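You operate a simulated robot arm through the tools that you are given. There is no shell and no other tool. Be economical: measure what you need, move in short steps, check, and stop when the job is done.

The job below is to be done with a simulated two-armed robot. You get a single attempt, and the scene is never put back.

## Task
Pick up the wooden block with one hand, pass it to the other hand and put it on the pane of the light box.
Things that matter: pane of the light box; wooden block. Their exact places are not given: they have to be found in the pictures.

The check looks at the end state, three seconds after you hand in, the way a careful person would. Anything else that was tipped, shoved, dropped, spilled or broken makes it a failure.

## Robot
Two 7-joint arms with two-finger parallel grippers on one trunk, on a base that drives. Base frame: it is fixed to the floor where the robot stands at the start and does not move with it; the origin is under the middle of the robot, x ahead of it, y to its left, z up; the surface under the hand at the start is at about z = 0.82. Lengths are in m, angles in rad, forces in N, time in s.
The left shoulder is at the start at [0.05, 0.165, 1.03], the right one opposite. With the tool pointing down near the work surface each hand reaches from about 0.24 to 0.7 m from the robot's upright axis, wherever it stands, measured 20 degrees to its own side. Places, roughly: pane of the light box (15x18 cm) [-0.96, -1.98, 0.9]; wooden block (5x5x21 cm) [0.7, -0.1, 0.9]. Payload 3.91 kg a hand.
The tool frame of a hand sits at the grasp point between the pads (the TCP): z along the fingers, y along the line on which they close. The tips reach 0.03 m beyond it. The gripper opens to 0.11 m. The fingers are 0.02 m wide and 0.01 m thick; the gripper's body (0.048 by 0.112 m) begins 0.055 m behind the TCP.
Orientation is that of the tool frame in the base frame, as [roll, pitch, yaw] about the fixed x, y, z axes, in that order (R = Rz(yaw) Ry(pitch) Rx(roll)). With the fingers straight down and closing along the base's y, the tool's x points along the base's -x, its y along +y and its z along -z.

## Interface
- The arms move only by the tool apply_moves. It takes "left_series", "right_series" or both (then of equal length, played together; a hand with none holds still); each is a list that holds one entry, the list of rows, each a list of 7 numbers: the shift along the tool's x, y, z in m, then the turn, a rotation vector about the tool's x, y, z in rad, then the opening, from 0 (shut) to 1 (fully open). In form: [[[dx, dy, dz, rx, ry, rz, hand], ...]]. A call has 1 to 20 rows; each row is the pose to reach, as a shift and turn from the pose commanded when the call began, along the tool's axes at that moment. Each row takes 0.2 s and may step no farther than 0.05 m and 0.15 rad from the row before; otherwise, or with a gripper value out of range, the whole call is refused. A pose out of reach is approached as far as the arm can. The call stops where the force on the tool passes 40 N (or 10 N more than at its start, if that is more) or the arm is blocked; 0.2 s more then pass. Each finger travels about 0.045 m/s and halts on what it meets, pressing with about 41 N; the grip force reading is that of the motor and also rises with nothing between the fingers. The clock runs only during rows and for 0.2 s after the last one: add rows that repeat a pose to give the fingers time. The reply holds the time, the measured pose of the TCP, the force on the tool along the base axes, the opening and the grip force, in the units named above and with some noise, with the torque about the TCP (base axes, N m) and any sound that the robot's microphone picked up.
- Cameras (640 x 400 px; columns grow to the right, rows downward): "scene" is now at [0.116, -0.0305, 1.2348]; the picture's right is [-0.32, -0.95, 0.00], its down [-0.24, 0.08, -0.97] and it looks along [0.92, -0.31, -0.25] (base axes); focal length 269 px, centre (320, 200). "left" rides on the left gripper at [0.072, -0.017, -0.103] in its tool frame; the picture's right is [0.23, 0.97, 0.00], its down [-0.76, 0.18, -0.62] and it looks along [-0.61, 0.14, 0.78] (tool axes); focal length 222 px, centre (320, 200). "right" rides on the right gripper at [0.072, 0.017, -0.103] in its tool frame; the picture's right is [-0.23, 0.97, 0.00], its down [-0.76, -0.18, -0.62] and it looks along [-0.61, -0.14, 0.78] (tool axes); focal length 222 px, centre (320, 200).
- grab_frame(camera): a new picture of that camera. It takes no simulated time.
- lift_body(by): slides the trunk up (or, below 0, down) by that many m; the arms and the scene camera ride with it, the base frame stays. It gives what a move gives, with no picture.
- roll_base(legs): drives the robot by 1 to 6 legs, each [ahead, left, turn to the left] in m, m and rad, along the robot's own axes; the way and the turn of a leg run together, so that a leg with both is an arc; at most 1.5 m and 3.142 rad a leg. The arms and the cameras ride along, it lands a little off, and it stops where it bumps. It gives what a move gives.
- head_to(pan, tilt): turns the head with the scene camera to pan (to the left, within 1.396 rad either way) and tilt (down, from -0.506 to 1.204), counted from straight ahead of the robot. It gives what a move gives.
- pixel_to_xyz(camera, pixels): for up to 12 pixels [column, row] of the newest picture of that camera ("zoom" is the newest enlarged one), the place [x, y, z] in the base frame of the surface seen there, good to about 0.003 m. It takes no simulated time.
- zoom(camera, box): a new picture of the part [left, top, right, bottom] of that camera's present view, enlarged. It takes no simulated time.
- close_job(): hands the job in; it is judged then, once.

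Work in short steps. Measure before you move; look again where a grasp or a placing could have gone wrong, and mend it. You have 80 turns and 78 pictures in all, those below and enlarged ones among them. Open the grippers and draw the arms clear of the work before you hand the job in, unless the task says otherwise; then end with one line.

The tools are called after "Request:" by a JSON object that holds its "name" and its "arguments". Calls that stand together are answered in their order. apply_moves: Moves the arms, as the interface text tells. Its arguments: {"type":"object","properties":{"left_series":{"type":"array","items":{"type":"array","items":{"type":"array","items":{"type":"number"}}}},"right_series":{"type":"array","items":{"type":"array","items":{"type":"array","items":{"type":"number"}}}}},"required":[]} The other tools are called the same way: lift_body (by) slides the trunk up or down; roll_base (legs) drives the base; head_to (pan, tilt) turns the head that bears the scene camera; grab_frame (camera) takes a picture; pixel_to_xyz (camera, pixels) gives the place of the surface under pixels of a picture; zoom (camera, box) takes an enlarged picture of a part of a camera's view; close_job () hands the job in.

At the start:

```text
t: 0.0
left_position: [0.4062, 0.0997, 1.0978]
left_ee_rot: [3.141, -0.002, 3.141]
left_contact_force: [0.1, -0.3, -0.9]
left_moment: [0.01, -0.03, -0.02]
left_opening: 0.11
left_grasp_force: 0.0
right_position: [0.403, -0.3025, 1.1308]
right_ee_rot: [3.141, 0.0, 3.141]
right_contact_force: [0.0, 0.4, -0.4]
right_moment: [-0.01, -0.02, -0.02]
right_opening: 0.11
right_grasp_force: 0.1
trunk travel left (down, up): [-0.25, 0.253]
robot x, y, heading: [-0.0038, -0.0021, -0.0]
head pan, tilt: [-0.323, 0.258]
```

scene: 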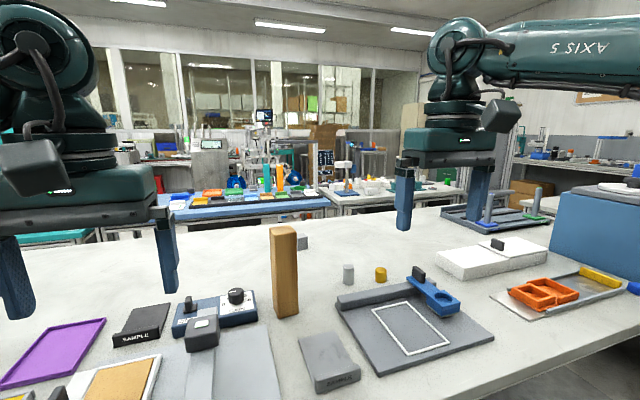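
right: 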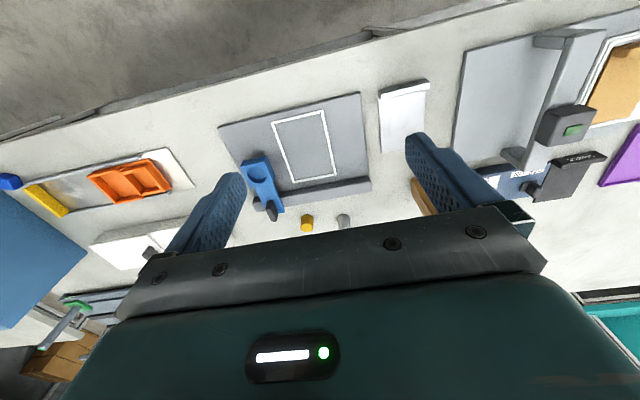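
left: 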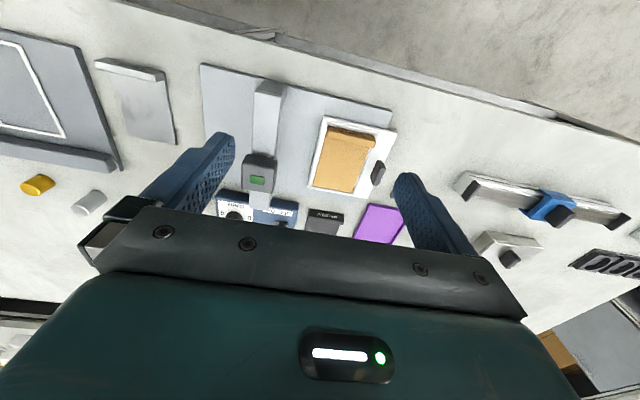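

The wooden block stands upright at about columns 270-298, rows 227-318 in the scene picture. I measure points on it and on its neighbours.

Request:
{"name": "pixel_to_xyz", "arguments": {"camera": "scene", "pixels": [[283, 231], [272, 236], [297, 232], [280, 245], [275, 300], [292, 300], [278, 316], [297, 311], [240, 290], [330, 365], [303, 242], [320, 330]]}}

Request:
{"name": "zoom", "arguments": {"camera": "scene", "box": [160, 200, 420, 400]}}

```text
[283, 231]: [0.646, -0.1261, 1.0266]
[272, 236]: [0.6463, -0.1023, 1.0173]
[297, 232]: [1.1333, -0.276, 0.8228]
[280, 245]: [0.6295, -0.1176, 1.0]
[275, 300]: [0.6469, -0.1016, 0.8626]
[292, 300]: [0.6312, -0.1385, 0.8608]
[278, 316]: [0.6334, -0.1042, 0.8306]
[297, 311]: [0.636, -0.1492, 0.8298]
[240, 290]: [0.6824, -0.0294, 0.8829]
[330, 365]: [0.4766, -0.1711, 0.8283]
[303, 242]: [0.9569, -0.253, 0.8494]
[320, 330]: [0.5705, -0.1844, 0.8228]
```

```text
2.00 times, centred on (290, 300) of scene
```

zoom: 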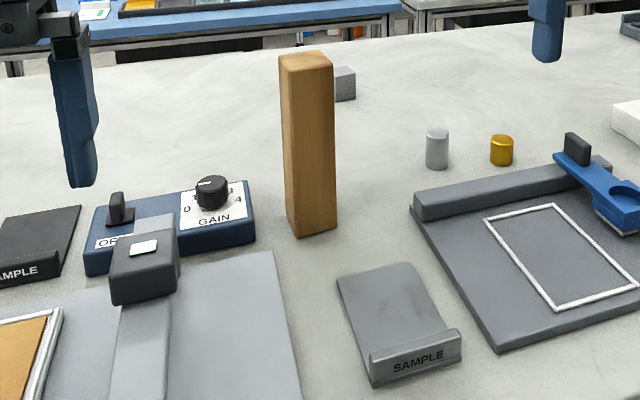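

The block is upright with its top at z≈1.03. I need its yaw, so I measure points across its faces and its top in the zoomed view.

Request:
{"name": "pixel_to_xyz", "arguments": {"camera": "zoom", "pixels": [[285, 130], [291, 130], [296, 130], [304, 130], [315, 130], [325, 130], [332, 130], [290, 60], [310, 54], [323, 62], [301, 68], [310, 62]]}}

Request:
{"name": "zoom", "arguments": {"camera": "scene", "box": [250, 215, 320, 325]}}

```text
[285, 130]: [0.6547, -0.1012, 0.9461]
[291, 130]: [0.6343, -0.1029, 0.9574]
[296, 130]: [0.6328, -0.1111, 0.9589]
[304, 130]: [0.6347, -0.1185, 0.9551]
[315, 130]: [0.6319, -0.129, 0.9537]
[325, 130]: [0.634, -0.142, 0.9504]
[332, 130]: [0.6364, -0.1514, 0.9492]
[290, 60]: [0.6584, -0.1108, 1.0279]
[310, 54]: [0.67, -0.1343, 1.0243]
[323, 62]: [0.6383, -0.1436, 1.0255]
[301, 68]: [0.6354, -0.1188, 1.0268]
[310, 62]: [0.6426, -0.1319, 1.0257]
```

```text
3.64 times, centred on (285, 270) of scene
```

zoom: 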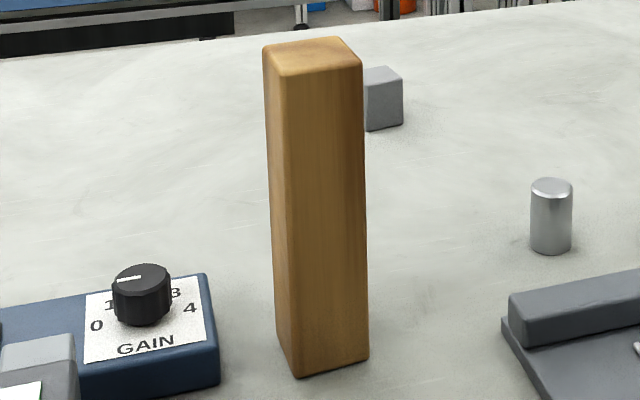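

The block centre is about (0.659, -0.127), aligned with the axes, top at 1.027. I check the clearance to the GAIN box, the tray and the black scope head.

Request:
{"name": "zoom", "arguments": {"camera": "scene", "box": [160, 260, 380, 400]}}

Request:
{"name": "pixel_to_xyz", "arguments": {"camera": "scene", "pixels": [[254, 294], [256, 305], [255, 319], [236, 292], [205, 325], [218, 325], [358, 376], [335, 378], [300, 340], [230, 300]]}}

```text
2.86 times, centred on (270, 330) of scene
```

zoom: 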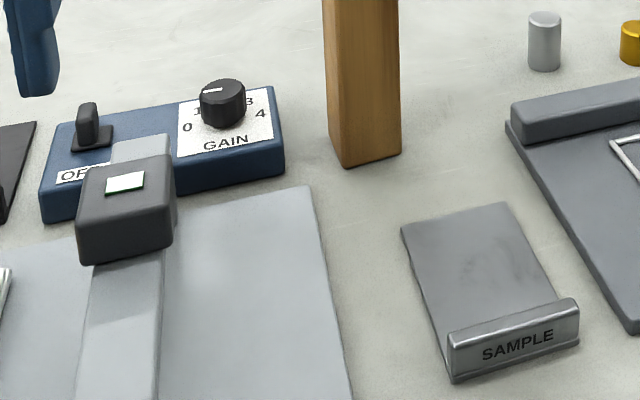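

```text
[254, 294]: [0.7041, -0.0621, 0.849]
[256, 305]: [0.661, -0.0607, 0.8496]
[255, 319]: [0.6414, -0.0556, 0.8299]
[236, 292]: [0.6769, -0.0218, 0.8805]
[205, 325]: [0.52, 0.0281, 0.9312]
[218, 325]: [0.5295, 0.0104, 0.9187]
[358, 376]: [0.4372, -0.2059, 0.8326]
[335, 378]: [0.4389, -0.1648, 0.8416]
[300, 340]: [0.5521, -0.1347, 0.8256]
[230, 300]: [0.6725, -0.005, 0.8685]
```

The GAIN box top is at z=0.85 and the other items are lower, so a 45° forward-down grasp at z≈0.905 clears them. I bring the right hand to a pre-grasp 0.15 m back along that approach.

Request:
{"name": "apply_moves", "arguments": {"right_series": [[[-0.019, 0.022, 0.015, 0, -0.098, 0, 0.85], [-0.038, 0.044, 0.03, 0, -0.196, 0, 0.85], [-0.056, 0.066, 0.045, 0, -0.295, 0, 0.85], [-0.075, 0.088, 0.06, 0, -0.393, 0, 0.85], [-0.094, 0.11, 0.075, 0, -0.491, 0, 0.85], [-0.113, 0.132, 0.09, 0, -0.589, 0, 0.85], [-0.131, 0.154, 0.105, 0, -0.687, 0, 0.85], [-0.15, 0.1755, 0.12, 0, -0.785, 0, 0.85], [-0.15, 0.1755, 0.12, 0, -0.785, 0, 0.85]]]}}

Request:
{"name": "grab_frame", "arguments": {"camera": "scene"}}

Request:
{"name": "grab_frame", "arguments": {"camera": "right"}}

```text
t: 2.0
left_position: [0.4038, 0.0995, 1.096]
left_ee_rot: [-3.142, -0.001, -3.141]
left_contact_force: [0.9, -0.3, -0.2]
left_moment: [-0.01, -0.02, 0.01]
left_opening: 0.11
left_grasp_force: 0.1
right_position: [0.5533, -0.1272, 1.0095]
right_ee_rot: [3.14, 0.785, 3.141]
right_contact_force: [0.0, -0.1, -0.3]
right_moment: [-0.01, 0.09, 0.0]
right_opening: 0.0935
right_grasp_force: 0.2
trunk travel left (down, up): [-0.25, 0.253]
robot x, y, heading: [-0.0024, 0.0017, 0.002]
head pan, tilt: [-0.323, 0.258]
```

```text
71 pictures are left
```

scene: 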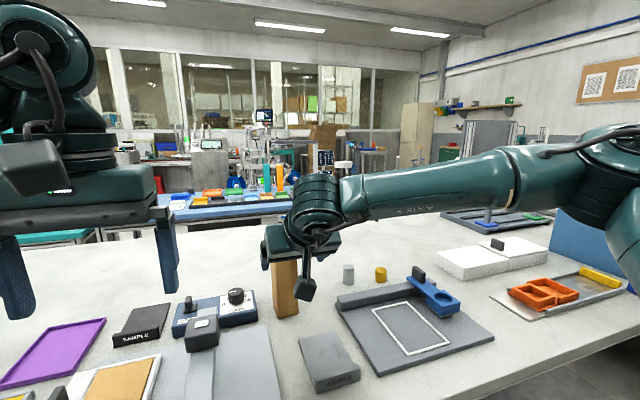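

```text
70 pictures are left
```

right: 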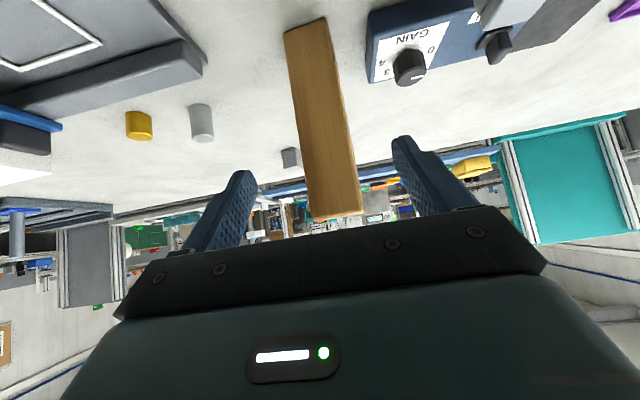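

The fingers straddle the block in the right view (fingers at columns 225 and 410, block around 330). I measure the block from this nearer camera before advancing.

Request:
{"name": "pixel_to_xyz", "arguments": {"camera": "right", "pixels": [[296, 60], [310, 60], [325, 60], [300, 100], [318, 100], [335, 100], [318, 150], [345, 150], [345, 190], [318, 190]]}}

```text
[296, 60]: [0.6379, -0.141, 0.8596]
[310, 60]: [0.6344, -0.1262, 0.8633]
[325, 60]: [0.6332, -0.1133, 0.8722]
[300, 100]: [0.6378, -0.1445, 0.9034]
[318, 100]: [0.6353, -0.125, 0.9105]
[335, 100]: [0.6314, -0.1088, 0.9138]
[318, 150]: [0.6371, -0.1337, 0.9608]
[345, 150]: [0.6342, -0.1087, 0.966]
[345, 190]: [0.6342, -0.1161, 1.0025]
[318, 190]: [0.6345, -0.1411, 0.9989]
```

The block's front face is at x≈0.635, centred at y≈-0.127. I advance 0.15 m along the tool axis.

Request:
{"name": "apply_moves", "arguments": {"right_series": [[[0, 0, 0.04, 0, 0, 0, 0.85], [0, 0, 0.08, 0, 0, 0, 0.85], [0, 0, 0.115, 0, 0, 0, 0.85], [0, 0, 0.15, 0, 0, 0, 0.85], [0, 0, 0.15, 0, 0, 0, 0.85]]]}}

Request:
{"name": "grab_frame", "arguments": {"camera": "right"}}

```text
t: 3.2
left_position: [0.4044, 0.099, 1.0954]
left_ee_rot: [-3.139, 0.0, 3.142]
left_contact_force: [0.5, 0.6, 0.5]
left_moment: [0.01, -0.02, -0.01]
left_opening: 0.1099
left_grasp_force: 0.0
right_position: [0.6261, -0.1656, 0.9185]
right_ee_rot: [-3.141, 0.787, 3.141]
right_contact_force: [0.2, 1.2, 0.5]
right_moment: [0.01, 0.02, 0.05]
right_opening: 0.0937
right_grasp_force: 0.6
right hand out of reach, approached as far as the arm can: row 2, 3, 4, 5
trunk travel left (down, up): [-0.25, 0.253]
robot x, y, heading: [-0.0011, 0.0005, -0.004]
head pan, tilt: [-0.323, 0.258]
```

```text
69 pictures are left
```

right: 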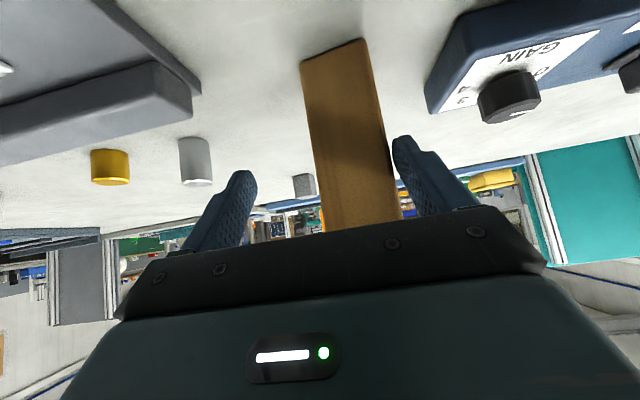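

The arm ran out of reach and drifted to y=-0.166 with the block near the right-hand-side finger. I check whether the block was touched.

Request:
{"name": "pixel_to_xyz", "arguments": {"camera": "right", "pixels": [[312, 80], [340, 80], [370, 80], [320, 130], [350, 130], [380, 130], [330, 190], [385, 190], [398, 150]]}}

Request:
{"name": "grab_frame", "arguments": {"camera": "scene"}}

```text
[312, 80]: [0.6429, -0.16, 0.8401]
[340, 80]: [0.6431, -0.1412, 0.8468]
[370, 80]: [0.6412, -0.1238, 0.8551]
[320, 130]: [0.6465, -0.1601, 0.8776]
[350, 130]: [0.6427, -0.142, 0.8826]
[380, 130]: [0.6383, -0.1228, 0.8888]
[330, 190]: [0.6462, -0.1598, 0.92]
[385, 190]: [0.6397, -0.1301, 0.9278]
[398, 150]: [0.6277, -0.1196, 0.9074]
```

```text
68 pictures are left
```

scene: 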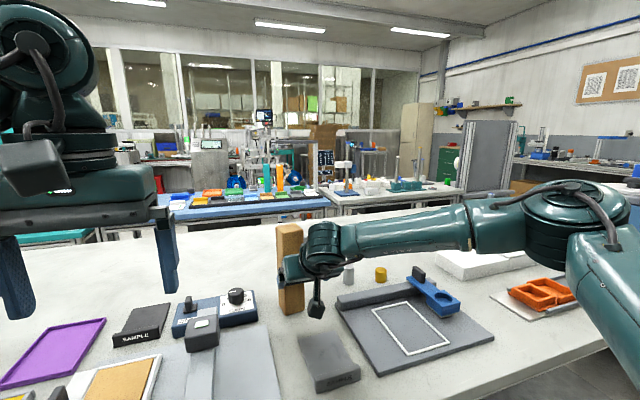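

The block was nudged about 1.5 cm to y≈-0.142 but still stands upright, near its place. I back out along the tool axis and then look down at the table edge to see if the base can drive closer.

Request:
{"name": "apply_moves", "arguments": {"right_series": [[[0, 0, -0.04, 0, 0, 0, 0.95], [0, 0, -0.08, 0, 0, 0, 0.95], [0, 0, -0.12, 0, 0, 0, 0.95], [0, 0, -0.15, 0, 0, 0, 0.95]]]}}

Request:
{"name": "head_to", "arguments": {"pan": 0.0, "tilt": 1.0}}

Request:
{"name": "grab_frame", "arguments": {"camera": "scene"}}

Request:
{"name": "grab_frame", "arguments": {"camera": "right"}}

```text
t: 4.2
left_position: [0.4052, 0.0999, 1.0964]
left_ee_rot: [-3.141, 0.001, 3.141]
left_contact_force: [-0.5, -0.2, -0.4]
left_moment: [-0.03, -0.02, 0.01]
left_opening: 0.11
left_grasp_force: 0.1
right_position: [0.5206, -0.1646, 1.0268]
right_ee_rot: [3.141, 0.785, 3.141]
right_contact_force: [0.3, 0.0, -0.5]
right_moment: [-0.02, 0.02, -0.03]
right_opening: 0.1043
right_grasp_force: 0.1
trunk travel left (down, up): [-0.25, 0.253]
robot x, y, heading: [0.0009, 0.0009, -0.003]
head pan, tilt: [-0.323, 0.258]
```

```text
t: 5.3
left_position: [0.4044, 0.0989, 1.0958]
left_ee_rot: [-3.141, 0.0, 3.14]
left_contact_force: [0.7, 0.3, 0.0]
left_moment: [-0.01, -0.01, 0.0]
left_opening: 0.1102
left_grasp_force: 0.1
right_position: [0.5225, -0.1647, 1.027]
right_ee_rot: [-3.141, 0.787, 3.141]
right_contact_force: [0.4, -0.2, 0.3]
right_moment: [-0.01, -0.02, 0.02]
right_opening: 0.1047
right_grasp_force: 0.0
trunk travel left (down, up): [-0.25, 0.253]
robot x, y, heading: [0.0025, 0.0007, 0.001]
head pan, tilt: [0.0, 1.0]
```

```text
67 pictures are left
```

scene: 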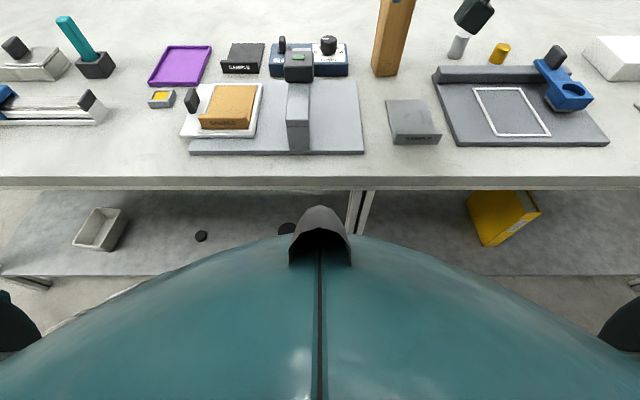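

```text
66 pictures are left
```

right: 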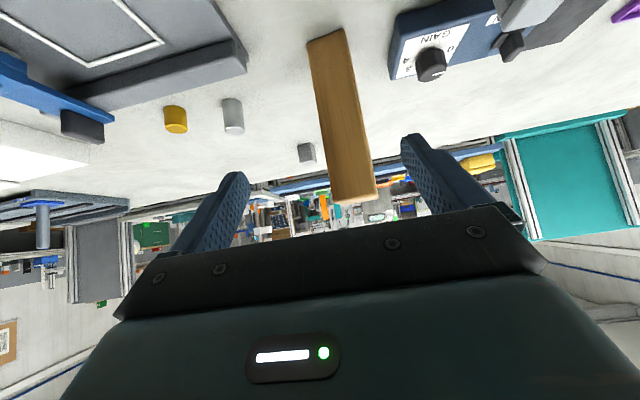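

The hand is clear and the block stands. I measure the table edge, the front of the robot's body, and the block from here.

Request:
{"name": "pixel_to_xyz", "arguments": {"camera": "scene", "pixels": [[320, 178], [320, 187], [320, 208], [270, 245], [380, 245], [360, 186]]}}

Request:
{"name": "pixel_to_xyz", "arguments": {"camera": "right", "pixels": [[312, 60], [330, 60], [345, 60], [322, 110], [340, 110], [356, 110], [332, 160], [350, 160], [365, 160], [330, 194], [372, 192]]}}

```text
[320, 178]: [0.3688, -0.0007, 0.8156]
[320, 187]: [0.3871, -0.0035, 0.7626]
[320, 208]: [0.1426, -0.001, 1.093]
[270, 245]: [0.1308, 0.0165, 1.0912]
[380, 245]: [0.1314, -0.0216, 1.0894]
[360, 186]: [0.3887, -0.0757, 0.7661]
```

```text
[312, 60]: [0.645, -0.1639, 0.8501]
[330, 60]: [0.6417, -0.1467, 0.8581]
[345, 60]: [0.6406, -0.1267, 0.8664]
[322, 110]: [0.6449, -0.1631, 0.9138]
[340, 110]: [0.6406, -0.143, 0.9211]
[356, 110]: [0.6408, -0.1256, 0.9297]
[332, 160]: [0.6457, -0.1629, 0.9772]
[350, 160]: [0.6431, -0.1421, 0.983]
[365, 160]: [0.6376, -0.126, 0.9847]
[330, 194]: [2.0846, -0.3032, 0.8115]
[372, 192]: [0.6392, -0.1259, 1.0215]
```

The table edge is at x≈0.37 and my upper body front at 0.14, so there's room. I drive 5 cm ahead, with the hand 12 cm short of the block, so the grasp comes into reach.

Request:
{"name": "roll_base", "arguments": {"legs": [[0.05, 0, 0]]}}

Request:
{"name": "grab_frame", "arguments": {"camera": "right"}}

```text
t: 6.2
left_position: [0.4553, 0.0994, 1.0966]
left_ee_rot: [3.141, -0.001, 3.141]
left_contact_force: [0.0, -0.3, 0.0]
left_moment: [0.03, -0.02, 0.02]
left_opening: 0.1099
left_grasp_force: 0.0
right_position: [0.5725, -0.1646, 1.0258]
right_ee_rot: [3.141, 0.784, -3.141]
right_contact_force: [-0.2, -1.0, -0.4]
right_moment: [0.01, -0.02, 0.03]
right_opening: 0.1042
right_grasp_force: 0.1
trunk travel left (down, up): [-0.25, 0.253]
robot x, y, heading: [0.05, -0.0018, 0.002]
head pan, tilt: [0.0, 1.0]
```

```text
65 pictures are left
```

right: 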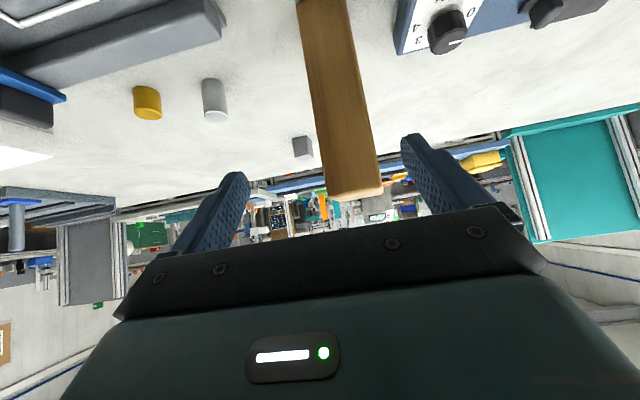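

No bump. The block axis sits at y≈-0.144, x≈0.667; I shift sideways first, then advance along the tool axis with finger opening 0.105.

Request:
{"name": "apply_moves", "arguments": {"right_series": [[[0.0187, 0.0206, 0.0, 0, 0, 0, 0.95], [0.0187, 0.0206, 0.03, 0, 0, 0, 0.95], [0.0187, 0.0206, 0.06, 0, 0, 0, 0.95], [0.0187, 0.0206, 0.09, 0, 0, 0, 0.95], [0.0187, 0.0206, 0.09, 0, 0, 0, 0.95]]]}}

```text
t: 7.4
left_position: [0.4551, 0.1, 1.0967]
left_ee_rot: [3.142, 0.0, 3.14]
left_contact_force: [0.7, -0.1, 0.2]
left_moment: [0.01, 0.01, 0.01]
left_opening: 0.1099
left_grasp_force: 0.1
right_position: [0.6229, -0.1435, 0.9493]
right_ee_rot: [-3.141, 0.786, 3.141]
right_contact_force: [0.4, 0.1, 0.4]
right_moment: [-0.02, 0.02, 0.01]
right_opening: 0.1046
right_grasp_force: 0.0
trunk travel left (down, up): [-0.25, 0.253]
robot x, y, heading: [0.0485, 0.0001, 0.002]
head pan, tilt: [0.0, 1.0]
```

Still in reach, no force, centred at y=-0.1435. I advance the last 6 cm.

Request:
{"name": "apply_moves", "arguments": {"right_series": [[[0, 0, 0.03, 0, 0, 0, 0.95], [0, 0, 0.062, 0, 0, 0, 0.95], [0, 0, 0.062, 0, 0, 0, 0.95]]]}}

Request:
{"name": "grab_frame", "arguments": {"camera": "right"}}

```text
t: 8.2
left_position: [0.4555, 0.0999, 1.0972]
left_ee_rot: [-3.14, 0.001, 3.141]
left_contact_force: [-0.8, 0.5, 0.9]
left_moment: [0.01, 0.01, -0.04]
left_opening: 0.1101
left_grasp_force: 0.1
right_position: [0.6576, -0.1552, 0.9105]
right_ee_rot: [3.141, 0.786, -3.14]
right_contact_force: [-0.8, -0.4, 0.7]
right_moment: [-0.01, -0.04, 0.02]
right_opening: 0.1047
right_grasp_force: 0.0
right hand out of reach, approached as far as the arm can: row 2, 3
trunk travel left (down, up): [-0.25, 0.253]
robot x, y, heading: [0.0515, -0.0032, 0.005]
head pan, tilt: [0.0, 1.0]
```

```text
64 pictures are left
```

right: 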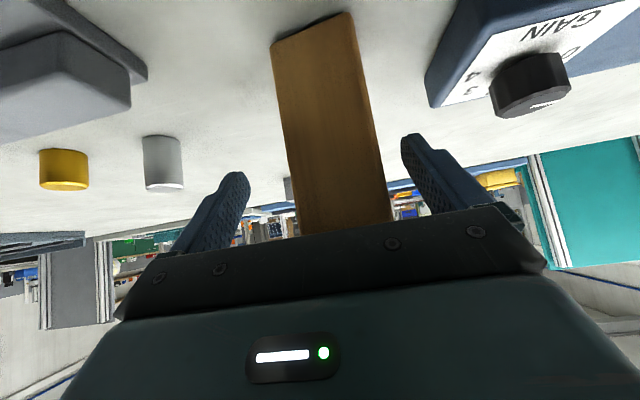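

The block (columns 275-390) sits between the fingers (235 and 410), TCP about 1 cm inside its front face. I close the fingers.

Request:
{"name": "apply_moves", "arguments": {"right_series": [[[0, 0, 0, 0, 0, 0, 0.6], [0, 0, 0, 0, 0, 0, 0.5], [0, 0, 0, 0, 0, 0, 0.4], [0, 0, 0, 0, 0, 0, 0.2], [0, 0, 0, 0, 0, 0, 0.2], [0, 0, 0, 0, 0, 0, 0.2], [0, 0, 0, 0, 0, 0, 0.2], [0, 0, 0, 0, 0, 0, 0.2], [0, 0, 0, 0, 0, 0, 0.2]]]}}

Request:
{"name": "grab_frame", "arguments": {"camera": "right"}}

```text
t: 10.2
left_position: [0.4552, 0.0991, 1.0963]
left_ee_rot: [-3.141, -0.001, -3.142]
left_contact_force: [0.1, 0.4, -0.3]
left_moment: [-0.02, 0.01, 0.0]
left_opening: 0.1099
left_grasp_force: 0.0
right_position: [0.6588, -0.1544, 0.9099]
right_ee_rot: [-3.141, 0.786, -3.142]
right_contact_force: [0.6, 0.4, -0.1]
right_moment: [0.04, -0.08, 0.0]
right_opening: 0.0499
right_grasp_force: 41.0
trunk travel left (down, up): [-0.25, 0.253]
robot x, y, heading: [0.0509, 0.0011, -0.003]
head pan, tilt: [0.0, 1.0]
```

```text
63 pictures are left
```

right: 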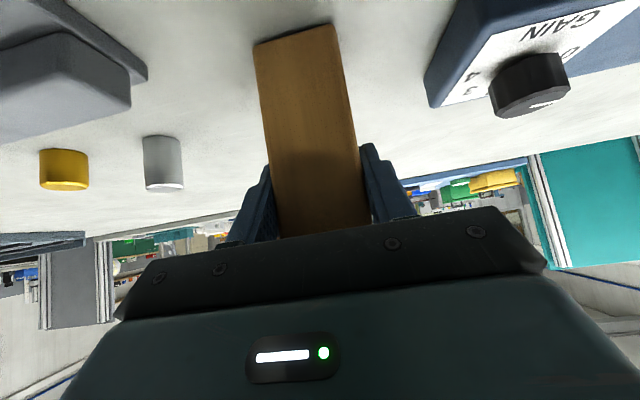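

Gripped at 0.050 m opening with 41 N. I lift straight up with the trunk.

Request:
{"name": "lift_body", "arguments": {"by": 0.15}}

Request:
{"name": "head_to", "arguments": {"pan": -0.1, "tilt": 0.5}}

Request:
{"name": "grab_frame", "arguments": {"camera": "scene"}}

```text
t: 12.0
left_position: [0.455, 0.0991, 1.2462]
left_ee_rot: [-3.139, 0.0, 3.141]
left_contact_force: [0.5, -0.3, 0.0]
left_moment: [0.01, 0.01, 0.0]
left_opening: 0.11
left_grasp_force: 0.1
right_position: [0.6581, -0.1541, 1.0588]
right_ee_rot: [-3.141, 0.785, 3.141]
right_contact_force: [-0.4, 0.4, -1.8]
right_moment: [-0.05, 0.07, -0.04]
right_opening: 0.0498
right_grasp_force: 41.5
trunk travel left (down, up): [-0.4, 0.103]
robot x, y, heading: [0.0522, -0.0001, -0.003]
head pan, tilt: [0.0, 1.0]
```

```text
t: 12.9
left_position: [0.4552, 0.0994, 1.2474]
left_ee_rot: [3.14, -0.001, -3.14]
left_contact_force: [0.2, 0.1, -0.1]
left_moment: [0.0, 0.0, -0.02]
left_opening: 0.1099
left_grasp_force: 0.0
right_position: [0.6599, -0.1538, 1.0604]
right_ee_rot: [-3.141, 0.784, 3.141]
right_contact_force: [0.5, 0.5, -2.3]
right_moment: [-0.01, 0.05, -0.01]
right_opening: 0.0498
right_grasp_force: 40.7
trunk travel left (down, up): [-0.4, 0.103]
robot x, y, heading: [0.0473, 0.0005, -0.001]
head pan, tilt: [-0.099, 0.499]
```

```text
62 pictures are left
```

scene: 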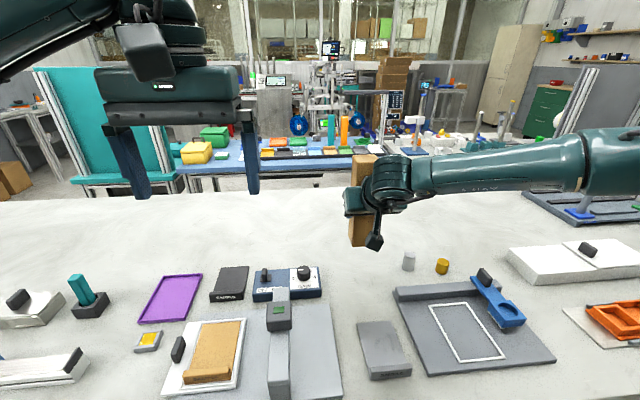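

Block is held, hanging upright, and the table is undisturbed. I bring the block back toward the robot's middle while turning the right hand 90° to the left (so it holds from the right side), and at the same time raise and yaw the left hand so its camera faces away.

Request:
{"name": "apply_moves", "arguments": {"right_series": [[[0.0089, 0.0122, -0.0089, -0.101, 0, -0.101, 0.2], [0.0179, 0.0244, -0.0179, -0.202, 0, -0.202, 0.2], [0.0268, 0.0365, -0.0268, -0.303, 0, -0.303, 0.2], [0.0357, 0.0487, -0.0357, -0.404, 0, -0.404, 0.2], [0.0447, 0.0609, -0.0447, -0.505, 0, -0.505, 0.2], [0.0536, 0.0731, -0.0536, -0.606, 0, -0.606, 0.2], [0.0626, 0.0853, -0.0626, -0.707, 0, -0.707, 0.2], [0.0715, 0.0975, -0.0715, -0.808, 0, -0.808, 0.2], [0.0804, 0.1096, -0.0804, -0.909, 0, -0.909, 0.2], [0.0894, 0.1218, -0.0894, -1.01, 0, -1.01, 0.2], [0.0983, 0.134, -0.0983, -1.111, 0, -1.111, 0.2], [0.0983, 0.134, -0.0983, -1.111, 0, -1.111, 0.2]]], "left_series": [[[0, 0, -0.04, 0, 0, 0.143, 1], [0, 0, -0.08, 0, 0, 0.286, 1], [0, 0, -0.1, 0, 0, 0.428, 1], [0, 0, -0.1, 0, 0, 0.571, 1], [0, 0, -0.1, 0, 0, 0.714, 1], [0, 0, -0.1, 0, 0, 0.857, 1], [0, 0, -0.1, 0, 0, 1.0, 1], [0, 0, -0.1, 0, 0, 1.143, 1], [0, 0, -0.1, 0, 0, 1.285, 1], [0, 0, -0.1, 0, 0, 1.428, 1], [0, 0, -0.1, 0, 0, 1.571, 1], [0, 0, -0.1, 0, 0, 1.571, 1]]]}}

Request:
{"name": "head_to", "arguments": {"pan": 0.0, "tilt": 0.3}}

Request:
{"name": "grab_frame", "arguments": {"camera": "scene"}}

Request:
{"name": "grab_frame", "arguments": {"camera": "left"}}

```text
t: 15.5
left_position: [0.3377, 0.0539, 1.2789]
left_ee_rot: [-3.141, 0.001, 1.571]
left_contact_force: [-0.5, 0.0, 0.0]
left_moment: [-0.03, 0.03, -0.02]
left_opening: 0.11
left_grasp_force: 0.0
left hand out of reach, approached as far as the arm can: row 7, 8, 9, 10, 11, 12
right_position: [0.4276, 0.0203, 1.0237]
right_ee_rot: [-3.059, 0.811, -1.645]
right_contact_force: [-0.4, 0.1, -3.1]
right_moment: [-0.02, 0.02, 0.01]
right_opening: 0.0498
right_grasp_force: 41.2
right hand out of reach, approached as far as the arm can: row 7, 8, 9, 10, 11, 12
trunk travel left (down, up): [-0.4, 0.103]
robot x, y, heading: [0.048, -0.0009, 0.001]
head pan, tilt: [-0.099, 0.499]
```

```text
t: 16.2
left_position: [0.3383, 0.0538, 1.2797]
left_ee_rot: [3.14, 0.001, 1.573]
left_contact_force: [-0.6, -0.5, 0.7]
left_moment: [-0.01, 0.0, -0.01]
left_opening: 0.11
left_grasp_force: 0.0
right_position: [0.4279, 0.019, 1.0224]
right_ee_rot: [-3.059, 0.812, -1.647]
right_contact_force: [0.7, -0.4, -3.2]
right_moment: [-0.03, -0.02, -0.02]
right_opening: 0.0498
right_grasp_force: 40.7
trunk travel left (down, up): [-0.4, 0.103]
robot x, y, heading: [0.0523, 0.0006, -0.001]
head pan, tilt: [0.0, 0.3]
```

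```text
61 pictures are left
```

scene: 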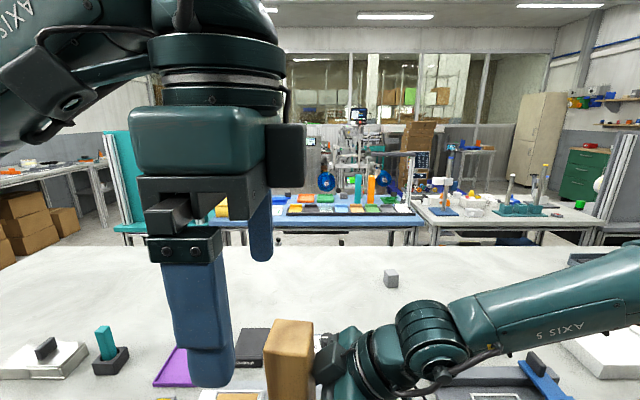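

```text
60 pictures are left
```

left: 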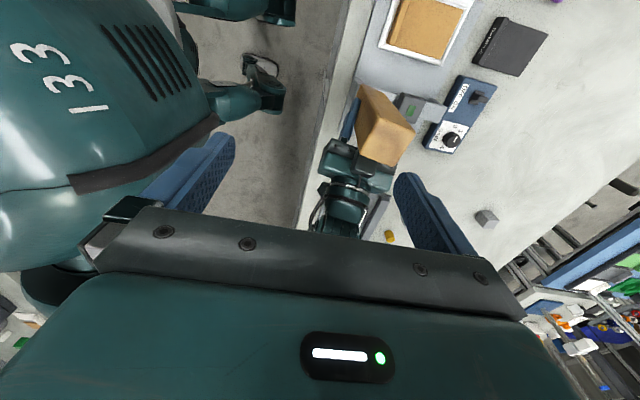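

Both arms hit limits near the end, yet orientations are nearly as wanted: right hand holds from the -y side, left hand points down with fingers closing along x. I measure where the block top is now.

Request:
{"name": "pixel_to_xyz", "arguments": {"camera": "scene", "pixels": [[290, 325], [278, 322], [308, 324], [270, 348], [305, 350], [288, 340], [288, 375]]}}

Request:
{"name": "pixel_to_xyz", "arguments": {"camera": "left", "pixels": [[385, 150], [365, 88], [413, 128], [362, 155], [400, 165], [385, 120]]}}

```text
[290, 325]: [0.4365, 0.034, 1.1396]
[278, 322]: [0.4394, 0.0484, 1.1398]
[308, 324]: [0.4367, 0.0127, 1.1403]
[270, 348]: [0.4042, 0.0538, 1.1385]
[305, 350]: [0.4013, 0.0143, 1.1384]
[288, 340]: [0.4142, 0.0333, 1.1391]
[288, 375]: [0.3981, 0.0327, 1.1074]
```

```text
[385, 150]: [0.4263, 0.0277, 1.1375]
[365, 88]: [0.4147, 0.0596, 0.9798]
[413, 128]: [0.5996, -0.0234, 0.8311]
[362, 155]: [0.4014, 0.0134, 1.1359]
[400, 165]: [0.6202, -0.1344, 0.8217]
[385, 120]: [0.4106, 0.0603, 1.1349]
```

Block top is level at z=1.139, centred near (0.423, 0.033). I try moving the left hand over it at its present height (tips at about 1.25).

Request:
{"name": "apply_moves", "arguments": {"left_series": [[[-0.005, 0.02, 0, 0, 0, 0, 1], [-0.01, 0.042, 0, 0, 0, 0, 1], [-0.015, 0.063, 0, 0, 0, 0, 1], [-0.02, 0.085, 0, 0, 0, 0, 1]]]}}

Request:
{"name": "grab_frame", "arguments": {"camera": "left"}}

```text
t: 17.2
left_position: [0.3584, 0.0228, 1.2545]
left_ee_rot: [3.141, 0.001, 1.572]
left_contact_force: [-1.4, 0.5, -0.1]
left_moment: [0.02, 0.01, -0.05]
left_opening: 0.11
left_grasp_force: 0.0
left hand out of reach, approached as far as the arm can: row 1, 2, 3, 4
right_position: [0.4282, 0.0204, 1.0242]
right_ee_rot: [-3.059, 0.812, -1.647]
right_contact_force: [0.1, 0.7, -3.4]
right_moment: [-0.05, 0.02, 0.02]
right_opening: 0.0497
right_grasp_force: 41.3
trunk travel left (down, up): [-0.4, 0.103]
robot x, y, heading: [0.0524, 0.0006, 0.002]
head pan, tilt: [0.0, 0.3]
```

```text
59 pictures are left
```

left: 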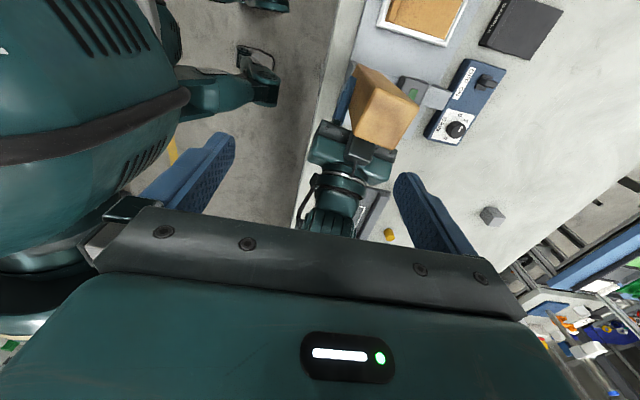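

The left hand is wrist-limited because I'm working high relative to the shoulders. I raise the trunk 0.1 m and bring the right hand down by the same amount (straightening its small tilt), so that both hands work lower relative to the shoulders.

Request:
{"name": "lift_body", "arguments": {"by": 0.1}}

Request:
{"name": "apply_moves", "arguments": {"right_series": [[[0.021, -0.009, 0.015, -0.034, 0, -0.013, 0.2], [0.042, -0.018, 0.03, -0.068, 0, -0.026, 0.2], [0.063, -0.027, 0.045, -0.103, 0, -0.039, 0.2], [0.084, -0.0366, 0.06, -0.137, 0, -0.052, 0.2], [0.084, -0.0366, 0.06, -0.137, 0, -0.052, 0.2]]]}}

```text
t: 18.6
left_position: [0.3588, 0.0236, 1.3553]
left_ee_rot: [3.141, 0.002, 1.574]
left_contact_force: [0.2, 0.7, -0.4]
left_moment: [0.01, -0.02, 0.03]
left_opening: 0.1099
left_grasp_force: 0.2
right_position: [0.4273, 0.0205, 1.1224]
right_ee_rot: [-3.06, 0.811, -1.65]
right_contact_force: [0.0, -0.2, -2.9]
right_moment: [-0.02, 0.02, -0.04]
right_opening: 0.0497
right_grasp_force: 41.2
trunk travel left (down, up): [-0.5, 0.003]
robot x, y, heading: [0.0499, 0.0012, 0.001]
head pan, tilt: [0.0, 0.3]
```

```text
t: 19.8
left_position: [0.3582, 0.0224, 1.3555]
left_ee_rot: [-3.141, 0.001, 1.573]
left_contact_force: [0.6, -0.5, 0.7]
left_moment: [-0.02, -0.01, -0.01]
left_opening: 0.1099
left_grasp_force: 0.1
right_position: [0.412, 0.0, 1.082]
right_ee_rot: [-3.027, 0.817, -1.551]
right_contact_force: [0.4, 0.8, -1.8]
right_moment: [-0.03, -0.01, 0.01]
right_opening: 0.0496
right_grasp_force: 41.3
right hand out of reach, approached as far as the arm can: row 1, 2, 3, 4, 5
trunk travel left (down, up): [-0.5, 0.003]
robot x, y, heading: [0.0534, 0.0007, 0.004]
head pan, tilt: [0.0, 0.3]
```

Both wrists dislike the 90° yaw, so I change the scheme: both hands back to their natural facing (right 45° from the robot side, left straight down). Clearances by calculation are adequate.

Request:
{"name": "apply_moves", "arguments": {"right_series": [[[0.0052, -0.0127, -0.0015, 0.0945, 0.008, 0.0992, 0.2], [0.0105, -0.0254, -0.0029, 0.1889, 0.016, 0.1985, 0.2], [0.0157, -0.038, -0.0044, 0.2834, 0.024, 0.2977, 0.2], [0.0209, -0.0507, -0.0059, 0.3778, 0.032, 0.3969, 0.2], [0.0262, -0.0634, -0.0074, 0.4723, 0.04, 0.4962, 0.2], [0.0314, -0.0761, -0.0088, 0.5667, 0.047, 0.5954, 0.2], [0.0367, -0.0888, -0.0103, 0.6612, 0.055, 0.6947, 0.2], [0.0419, -0.1015, -0.0118, 0.7556, 0.063, 0.7939, 0.2], [0.0471, -0.1141, -0.0133, 0.8501, 0.071, 0.8931, 0.2], [0.0524, -0.1268, -0.0147, 0.9445, 0.079, 0.9924, 0.2], [0.0576, -0.1395, -0.0162, 1.039, 0.087, 1.0916, 0.2], [0.0576, -0.1395, -0.0162, 1.039, 0.087, 1.0916, 0.2]]], "left_series": [[[0.012, 0.009, 0, 0, 0, -0.143, 1], [0.024, 0.018, 0, 0, 0, -0.286, 1], [0.036, 0.027, 0.0, 0, 0, -0.428, 1], [0.048, 0.036, 0.0, 0, 0, -0.571, 1], [0.06, 0.045, 0.0, 0, 0, -0.714, 1], [0.072, 0.054, 0.01, 0, 0, -0.857, 1], [0.084, 0.063, 0.02, 0, 0, -1.0, 1], [0.096, 0.072, 0.02, 0, 0, -1.143, 1], [0.108, 0.081, 0.02, 0, 0, -1.285, 1], [0.12, 0.09, 0.02, 0, 0, -1.428, 1], [0.13, 0.1, 0.02, 0, 0, -1.571, 1], [0.13, 0.1, 0.02, 0, 0, -1.571, 1]]]}}

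Request:
{"name": "head_to", "arguments": {"pan": 0.0, "tilt": 0.5}}

Request:
{"name": "grab_frame", "arguments": {"camera": "scene"}}

```text
t: 22.4
left_position: [0.4604, 0.1539, 1.3359]
left_ee_rot: [-3.141, 0.001, -3.14]
left_contact_force: [0.3, -0.3, -0.5]
left_moment: [0.0, -0.02, -0.03]
left_opening: 0.1101
left_grasp_force: 0.0
right_position: [0.5335, -0.1242, 1.1023]
right_ee_rot: [3.139, 0.783, 3.138]
right_contact_force: [0.2, 0.2, -2.5]
right_moment: [0.0, 0.04, -0.01]
right_opening: 0.05
right_grasp_force: 41.5
right hand out of reach, approached as far as the arm can: row 3, 4, 5, 6, 7, 8, 9, 10, 11, 12
trunk travel left (down, up): [-0.5, 0.003]
robot x, y, heading: [0.0482, -0.0009, -0.002]
head pan, tilt: [0.0, 0.3]
```

```text
t: 23.1
left_position: [0.4608, 0.1521, 1.335]
left_ee_rot: [-3.141, 0.001, -3.14]
left_contact_force: [0.6, -0.3, -0.3]
left_moment: [0.01, -0.03, 0.01]
left_opening: 0.11
left_grasp_force: 0.2
right_position: [0.533, -0.1231, 1.101]
right_ee_rot: [3.139, 0.782, 3.14]
right_contact_force: [-0.5, 0.2, -3.1]
right_moment: [0.02, 0.03, 0.01]
right_opening: 0.05
right_grasp_force: 41.3
trunk travel left (down, up): [-0.5, 0.003]
robot x, y, heading: [0.0504, 0.0014, 0.002]
head pan, tilt: [0.0, 0.499]
```

```text
58 pictures are left
```

scene: 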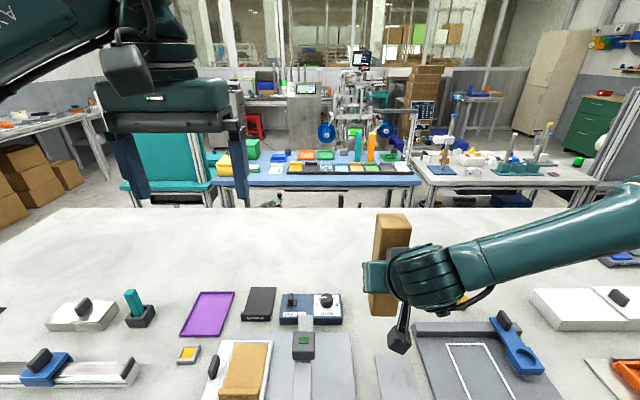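

The right hand holds the block upright again and its wrist lies below the block's top (row 245 vs 215). I measure the block top.

Request:
{"name": "pixel_to_xyz", "arguments": {"camera": "scene", "pixels": [[393, 222], [380, 217], [408, 216], [376, 230], [408, 235], [390, 240], [380, 245], [405, 245], [425, 248], [440, 246]]}}

Request:
{"name": "apply_moves", "arguments": {"left_series": [[[0, -0.04, 0, 0, 0, 0, 1], [-0.015, -0.08, 0, 0, 0, 0, 1], [-0.03, -0.12, 0, 0, 0, 0, 1], [-0.045, -0.16, 0, 0, 0, 0, 1], [-0.06, -0.2, 0, 0, 0, 0, 1], [-0.075, -0.24, 0, 0, 0, 0, 1], [-0.081, -0.275, 0, 0, 0, 0, 1]]]}}

Request:
{"name": "grab_frame", "arguments": {"camera": "left"}}

Request:
{"name": "grab_frame", "arguments": {"camera": "scene"}}

```text
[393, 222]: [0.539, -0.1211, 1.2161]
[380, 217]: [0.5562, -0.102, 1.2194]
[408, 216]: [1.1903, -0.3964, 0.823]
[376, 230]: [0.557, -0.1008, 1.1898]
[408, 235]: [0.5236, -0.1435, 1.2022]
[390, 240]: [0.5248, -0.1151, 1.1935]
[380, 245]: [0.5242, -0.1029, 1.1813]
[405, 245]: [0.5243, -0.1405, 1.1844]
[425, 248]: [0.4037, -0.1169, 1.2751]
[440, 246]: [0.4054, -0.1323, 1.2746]
```

```text
t: 24.7
left_position: [0.5344, -0.1173, 1.3323]
left_ee_rot: [-3.141, 0.003, 3.141]
left_contact_force: [0.2, -0.5, 0.1]
left_moment: [-0.03, 0.01, 0.02]
left_opening: 0.1098
left_grasp_force: 0.1
left hand out of reach, approached as far as the arm can: row 7
right_position: [0.5323, -0.1238, 1.1015]
right_ee_rot: [3.137, 0.782, 3.142]
right_contact_force: [-0.5, -0.6, -2.8]
right_moment: [0.04, 0.03, 0.0]
right_opening: 0.0497
right_grasp_force: 41.2
trunk travel left (down, up): [-0.5, 0.003]
robot x, y, heading: [0.0451, 0.0032, -0.002]
head pan, tilt: [0.0, 0.499]
```

```text
57 pictures are left
```

left: 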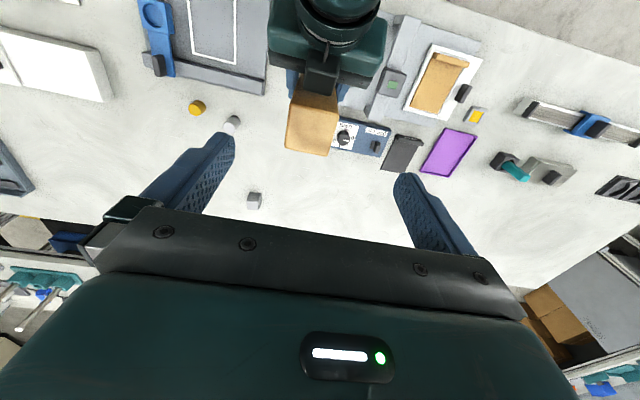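

```text
56 pictures are left
```

scene: 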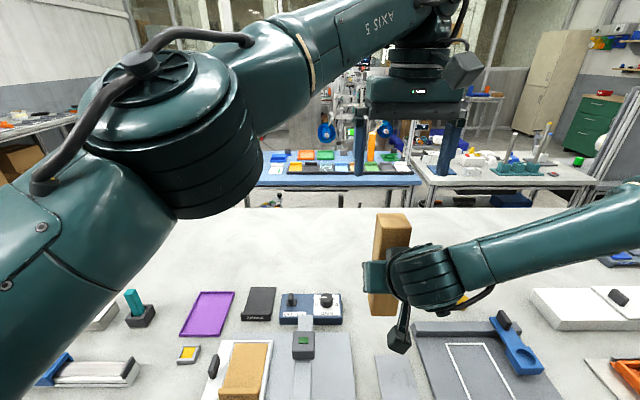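

The right wrist rises to z≈1.275 at x=0.404, so the left hand should lean away a little. First I test whether the right hand can bring the block nearer the middle (+y 6 cm, 4 cm lower), as the left is near its sideways limit.

Request:
{"name": "apply_moves", "arguments": {"right_series": [[[0.007, 0.015, 0.007, 0, 0, 0, 0.2], [0.014, 0.03, 0.014, 0, 0, 0, 0.2], [0.021, 0.045, 0.021, 0, 0, 0, 0.2], [0.028, 0.06, 0.028, 0, 0, 0, 0.2], [0.028, 0.06, 0.028, 0, 0, 0, 0.2]]], "left_series": [[[0, 0.015, 0, 0, 0, 0, 1], [0, 0.03, 0, 0, 0, 0, 1], [0, 0.045, 0, 0, 0, 0, 1], [0, 0.06, 0, 0, 0, 0, 1], [0, 0.06, 0, 0, 0, 0, 1]]]}}

```text
t: 25.9
left_position: [0.5349, -0.0562, 1.3311]
left_ee_rot: [3.141, 0.001, -3.141]
left_contact_force: [0.6, 0.0, -0.2]
left_moment: [0.01, -0.01, 0.01]
left_opening: 0.11
left_grasp_force: 0.2
right_position: [0.5263, -0.1254, 1.0982]
right_ee_rot: [3.138, 0.784, 3.14]
right_contact_force: [-0.3, -0.7, -3.2]
right_moment: [0.02, 0.03, 0.03]
right_opening: 0.05
right_grasp_force: 41.6
right hand out of reach, approached as far as the arm can: row 1, 2, 3, 4, 5
trunk travel left (down, up): [-0.5, 0.003]
robot x, y, heading: [0.0487, -0.0, -0.002]
head pan, tilt: [0.0, 0.499]
```

Right is blocked inward/down; the wrist likely frees when further out. I try moving the right hand forward 7 cm and 5 cm to the left.

Request:
{"name": "apply_moves", "arguments": {"right_series": [[[-0.0125, 0.0, 0.0125, 0, 0, 0, 0.2], [-0.025, 0.0, 0.025, 0, 0, 0, 0.2], [-0.0375, 0.0, 0.0375, 0, 0, 0, 0.2], [-0.05, 0.0, 0.05, 0, 0, 0, 0.2], [-0.05, 0.015, 0.05, 0, 0, 0, 0.2], [-0.05, 0.03, 0.05, 0, 0, 0, 0.2], [-0.05, 0.05, 0.05, 0, 0, 0, 0.2], [-0.05, 0.05, 0.05, 0, 0, 0, 0.2]]]}}

```text
t: 27.7
left_position: [0.5359, -0.0553, 1.3309]
left_ee_rot: [3.141, 0.001, -3.14]
left_contact_force: [0.1, -0.2, 0.0]
left_moment: [0.01, 0.02, 0.04]
left_opening: 0.1101
left_grasp_force: 0.1
right_position: [0.5805, -0.1277, 1.122]
right_ee_rot: [3.14, 0.784, 3.14]
right_contact_force: [-0.2, -0.8, -2.7]
right_moment: [0.0, 0.04, 0.01]
right_opening: 0.0498
right_grasp_force: 41.3
right hand out of reach, approached as far as the arm can: row 2, 3, 4, 5, 6, 7, 8
trunk travel left (down, up): [-0.5, 0.003]
robot x, y, heading: [0.0507, 0.0016, -0.004]
head pan, tilt: [0.0, 0.499]
```

Still sideways-limited at y≈-0.128, so I do the handover there. I test whether the left can get over the block at (0.60, -0.127) with a 0.25 rad lean away from the right wrist.

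Request:
{"name": "apply_moves", "arguments": {"left_series": [[[-0.015, -0.018, -0.01, 0, 0.06, 0, 1], [-0.03, -0.036, -0.01, 0, 0.12, 0, 1], [-0.045, -0.054, -0.01, 0, 0.18, 0, 1], [-0.06, -0.072, -0.01, 0, 0.25, 0, 1], [-0.06, -0.072, -0.01, 0, 0.25, 0, 1]]]}}

Request:
{"name": "grab_frame", "arguments": {"camera": "left"}}

Request:
{"name": "grab_frame", "arguments": {"camera": "scene"}}

```text
t: 28.9
left_position: [0.5192, -0.0866, 1.3254]
left_ee_rot: [3.138, -0.245, -3.141]
left_contact_force: [-0.2, 0.2, -0.5]
left_moment: [-0.02, 0.01, -0.02]
left_opening: 0.1103
left_grasp_force: 0.0
left hand out of reach, approached as far as the arm can: row 2, 3, 4, 5
right_position: [0.5797, -0.1266, 1.1214]
right_ee_rot: [3.139, 0.782, -3.141]
right_contact_force: [-0.8, 0.6, -2.3]
right_moment: [-0.01, 0.0, -0.01]
right_opening: 0.0499
right_grasp_force: 41.1
trunk travel left (down, up): [-0.5, 0.003]
robot x, y, heading: [0.0503, 0.001, -0.003]
head pan, tilt: [0.0, 0.499]
```

```text
55 pictures are left
```

left: 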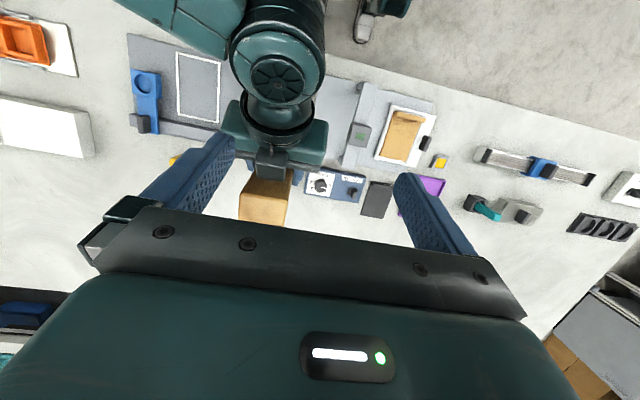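

```text
54 pictures are left
```

scene: 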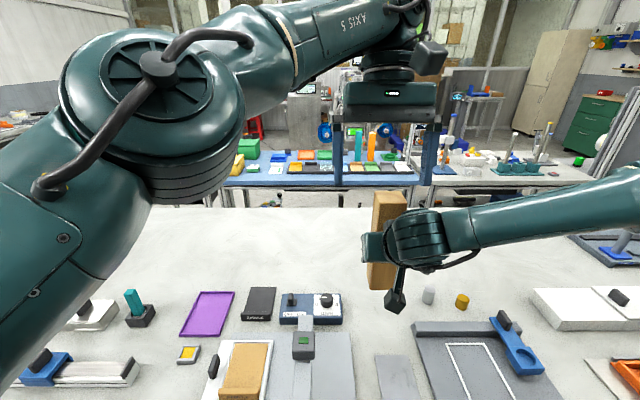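

Left works best low and right works best high, relative to the shoulders, with x nearer. I set the left hand upright at about (0.54, -0.065, 1.345) to test its reach; the block stays where it is, lower and aside.

Request:
{"name": "apply_moves", "arguments": {"left_series": [[[0, 0.005, -0.004, 0, -0.06, 0, 1], [0, 0.01, -0.009, 0, -0.12, 0, 1], [-0.01, 0.015, -0.014, 0, -0.18, 0, 1], [-0.02, 0.02, -0.018, 0, -0.248, 0, 1], [-0.026, 0.02, -0.018, 0, -0.248, 0, 1]]]}}

Request:
{"name": "apply_moves", "arguments": {"right_series": [[[-0.035, 0, -0.006, 0, 0, 0, 0.2], [-0.05, 0.01, -0.025, 0, 0, 0, 0.2], [-0.07, 0.02, -0.045, 0, 0, 0, 0.2], [-0.09, 0.03, -0.06, 0, 0, 0, 0.2], [-0.111, 0.04, -0.076, 0, 0, 0, 0.2], [-0.111, 0.06, -0.076, 0, 0, 0, 0.2], [-0.111, 0.06, -0.076, 0, 0, 0, 0.2]]]}}

Request:
{"name": "grab_frame", "arguments": {"camera": "scene"}}

```text
t: 30.1
left_position: [0.5512, -0.0692, 1.3355]
left_ee_rot: [-3.14, -0.003, -3.141]
left_contact_force: [0.2, 1.2, -0.1]
left_moment: [-0.02, -0.02, -0.06]
left_opening: 0.1097
left_grasp_force: 0.0
right_position: [0.5787, -0.1265, 1.1205]
right_ee_rot: [3.139, 0.785, 3.14]
right_contact_force: [0.9, -0.5, -2.1]
right_moment: [0.03, 0.06, -0.03]
right_opening: 0.0499
right_grasp_force: 40.7
trunk travel left (down, up): [-0.5, 0.003]
robot x, y, heading: [0.0484, -0.0035, -0.0]
head pan, tilt: [0.0, 0.499]
```

```text
t: 31.1
left_position: [0.5508, -0.0683, 1.3436]
left_ee_rot: [-3.124, 0.004, -3.139]
left_contact_force: [0.6, -0.1, 0.0]
left_moment: [-0.01, -0.02, -0.01]
left_opening: 0.11
left_grasp_force: 0.1
right_position: [0.596, -0.1079, 1.2154]
right_ee_rot: [-3.132, 0.757, -3.137]
right_contact_force: [-0.1, -0.3, -2.9]
right_moment: [-0.01, 0.01, -0.02]
right_opening: 0.0499
right_grasp_force: 40.9
right hand out of reach, approached as far as the arm can: row 4, 5
trunk travel left (down, up): [-0.5, 0.003]
robot x, y, heading: [0.0515, -0.0041, -0.001]
head pan, tilt: [0.0, 0.499]
stopped in row 5 (left hand): the force on the tool passed its limit at 50 N (the readings are from after the stop); the commanded pose is now the measured one
```

```text
53 pictures are left
```

scene: 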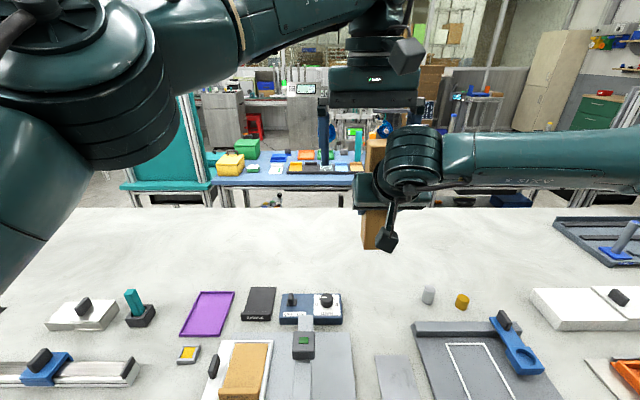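

The left finger touched the right wrist (50 N stop); the block is still held and nothing was dropped. This geometry doesn't work, so I separate: right hand back down, left hand then away. New plan: left takes the block near its *bottom* from the front-left while the right holds above.

Request:
{"name": "apply_moves", "arguments": {"right_series": [[[0.015, -0.01, 0.015, 0, 0, 0, 0.2], [0.035, -0.02, 0.03, 0, 0, 0, 0.2], [0.055, -0.02, 0.045, 0, 0, 0, 0.2], [0.065, -0.02, 0.05, 0, 0, 0, 0.2]]]}}

Request:
{"name": "apply_moves", "arguments": {"left_series": [[[0, 0.04, 0, 0, 0, 0, 1], [0.01, 0.08, 0, 0, 0, 0, 1], [0.02, 0.12, 0, 0, 0, 0, 1], [0.03, 0.16, 0, 0, 0, 0, 1], [0.04, 0.2, 0, 0, 0, 0, 1], [0.05, 0.24, 0, 0, 0, 0, 1], [0.05, 0.28, 0, 0, 0, 0, 1]]]}}

```text
t: 32.1
left_position: [0.5505, -0.0678, 1.3437]
left_ee_rot: [-3.126, 0.003, -3.14]
left_contact_force: [0.3, 1.3, 0.1]
left_moment: [-0.03, -0.02, 0.0]
left_opening: 0.11
left_grasp_force: 0.1
right_position: [0.5829, -0.1282, 1.1356]
right_ee_rot: [-3.136, 0.76, -3.14]
right_contact_force: [-0.8, 0.0, -3.3]
right_moment: [-0.01, 0.02, 0.01]
right_opening: 0.0498
right_grasp_force: 41.2
trunk travel left (down, up): [-0.5, 0.003]
robot x, y, heading: [0.0472, 0.0005, -0.002]
head pan, tilt: [0.0, 0.499]
```

```text
t: 33.7
left_position: [0.5023, 0.2127, 1.3396]
left_ee_rot: [-3.124, 0.004, -3.141]
left_contact_force: [0.2, 0.6, -0.4]
left_moment: [-0.04, 0.0, -0.01]
left_opening: 0.1099
left_grasp_force: 0.1
right_position: [0.5826, -0.1268, 1.1348]
right_ee_rot: [-3.131, 0.759, -3.14]
right_contact_force: [0.5, 0.7, -3.6]
right_moment: [-0.04, 0.02, -0.02]
right_opening: 0.0498
right_grasp_force: 40.6
trunk travel left (down, up): [-0.5, 0.003]
robot x, y, heading: [0.0487, -0.0012, -0.002]
head pan, tilt: [0.0, 0.499]
```

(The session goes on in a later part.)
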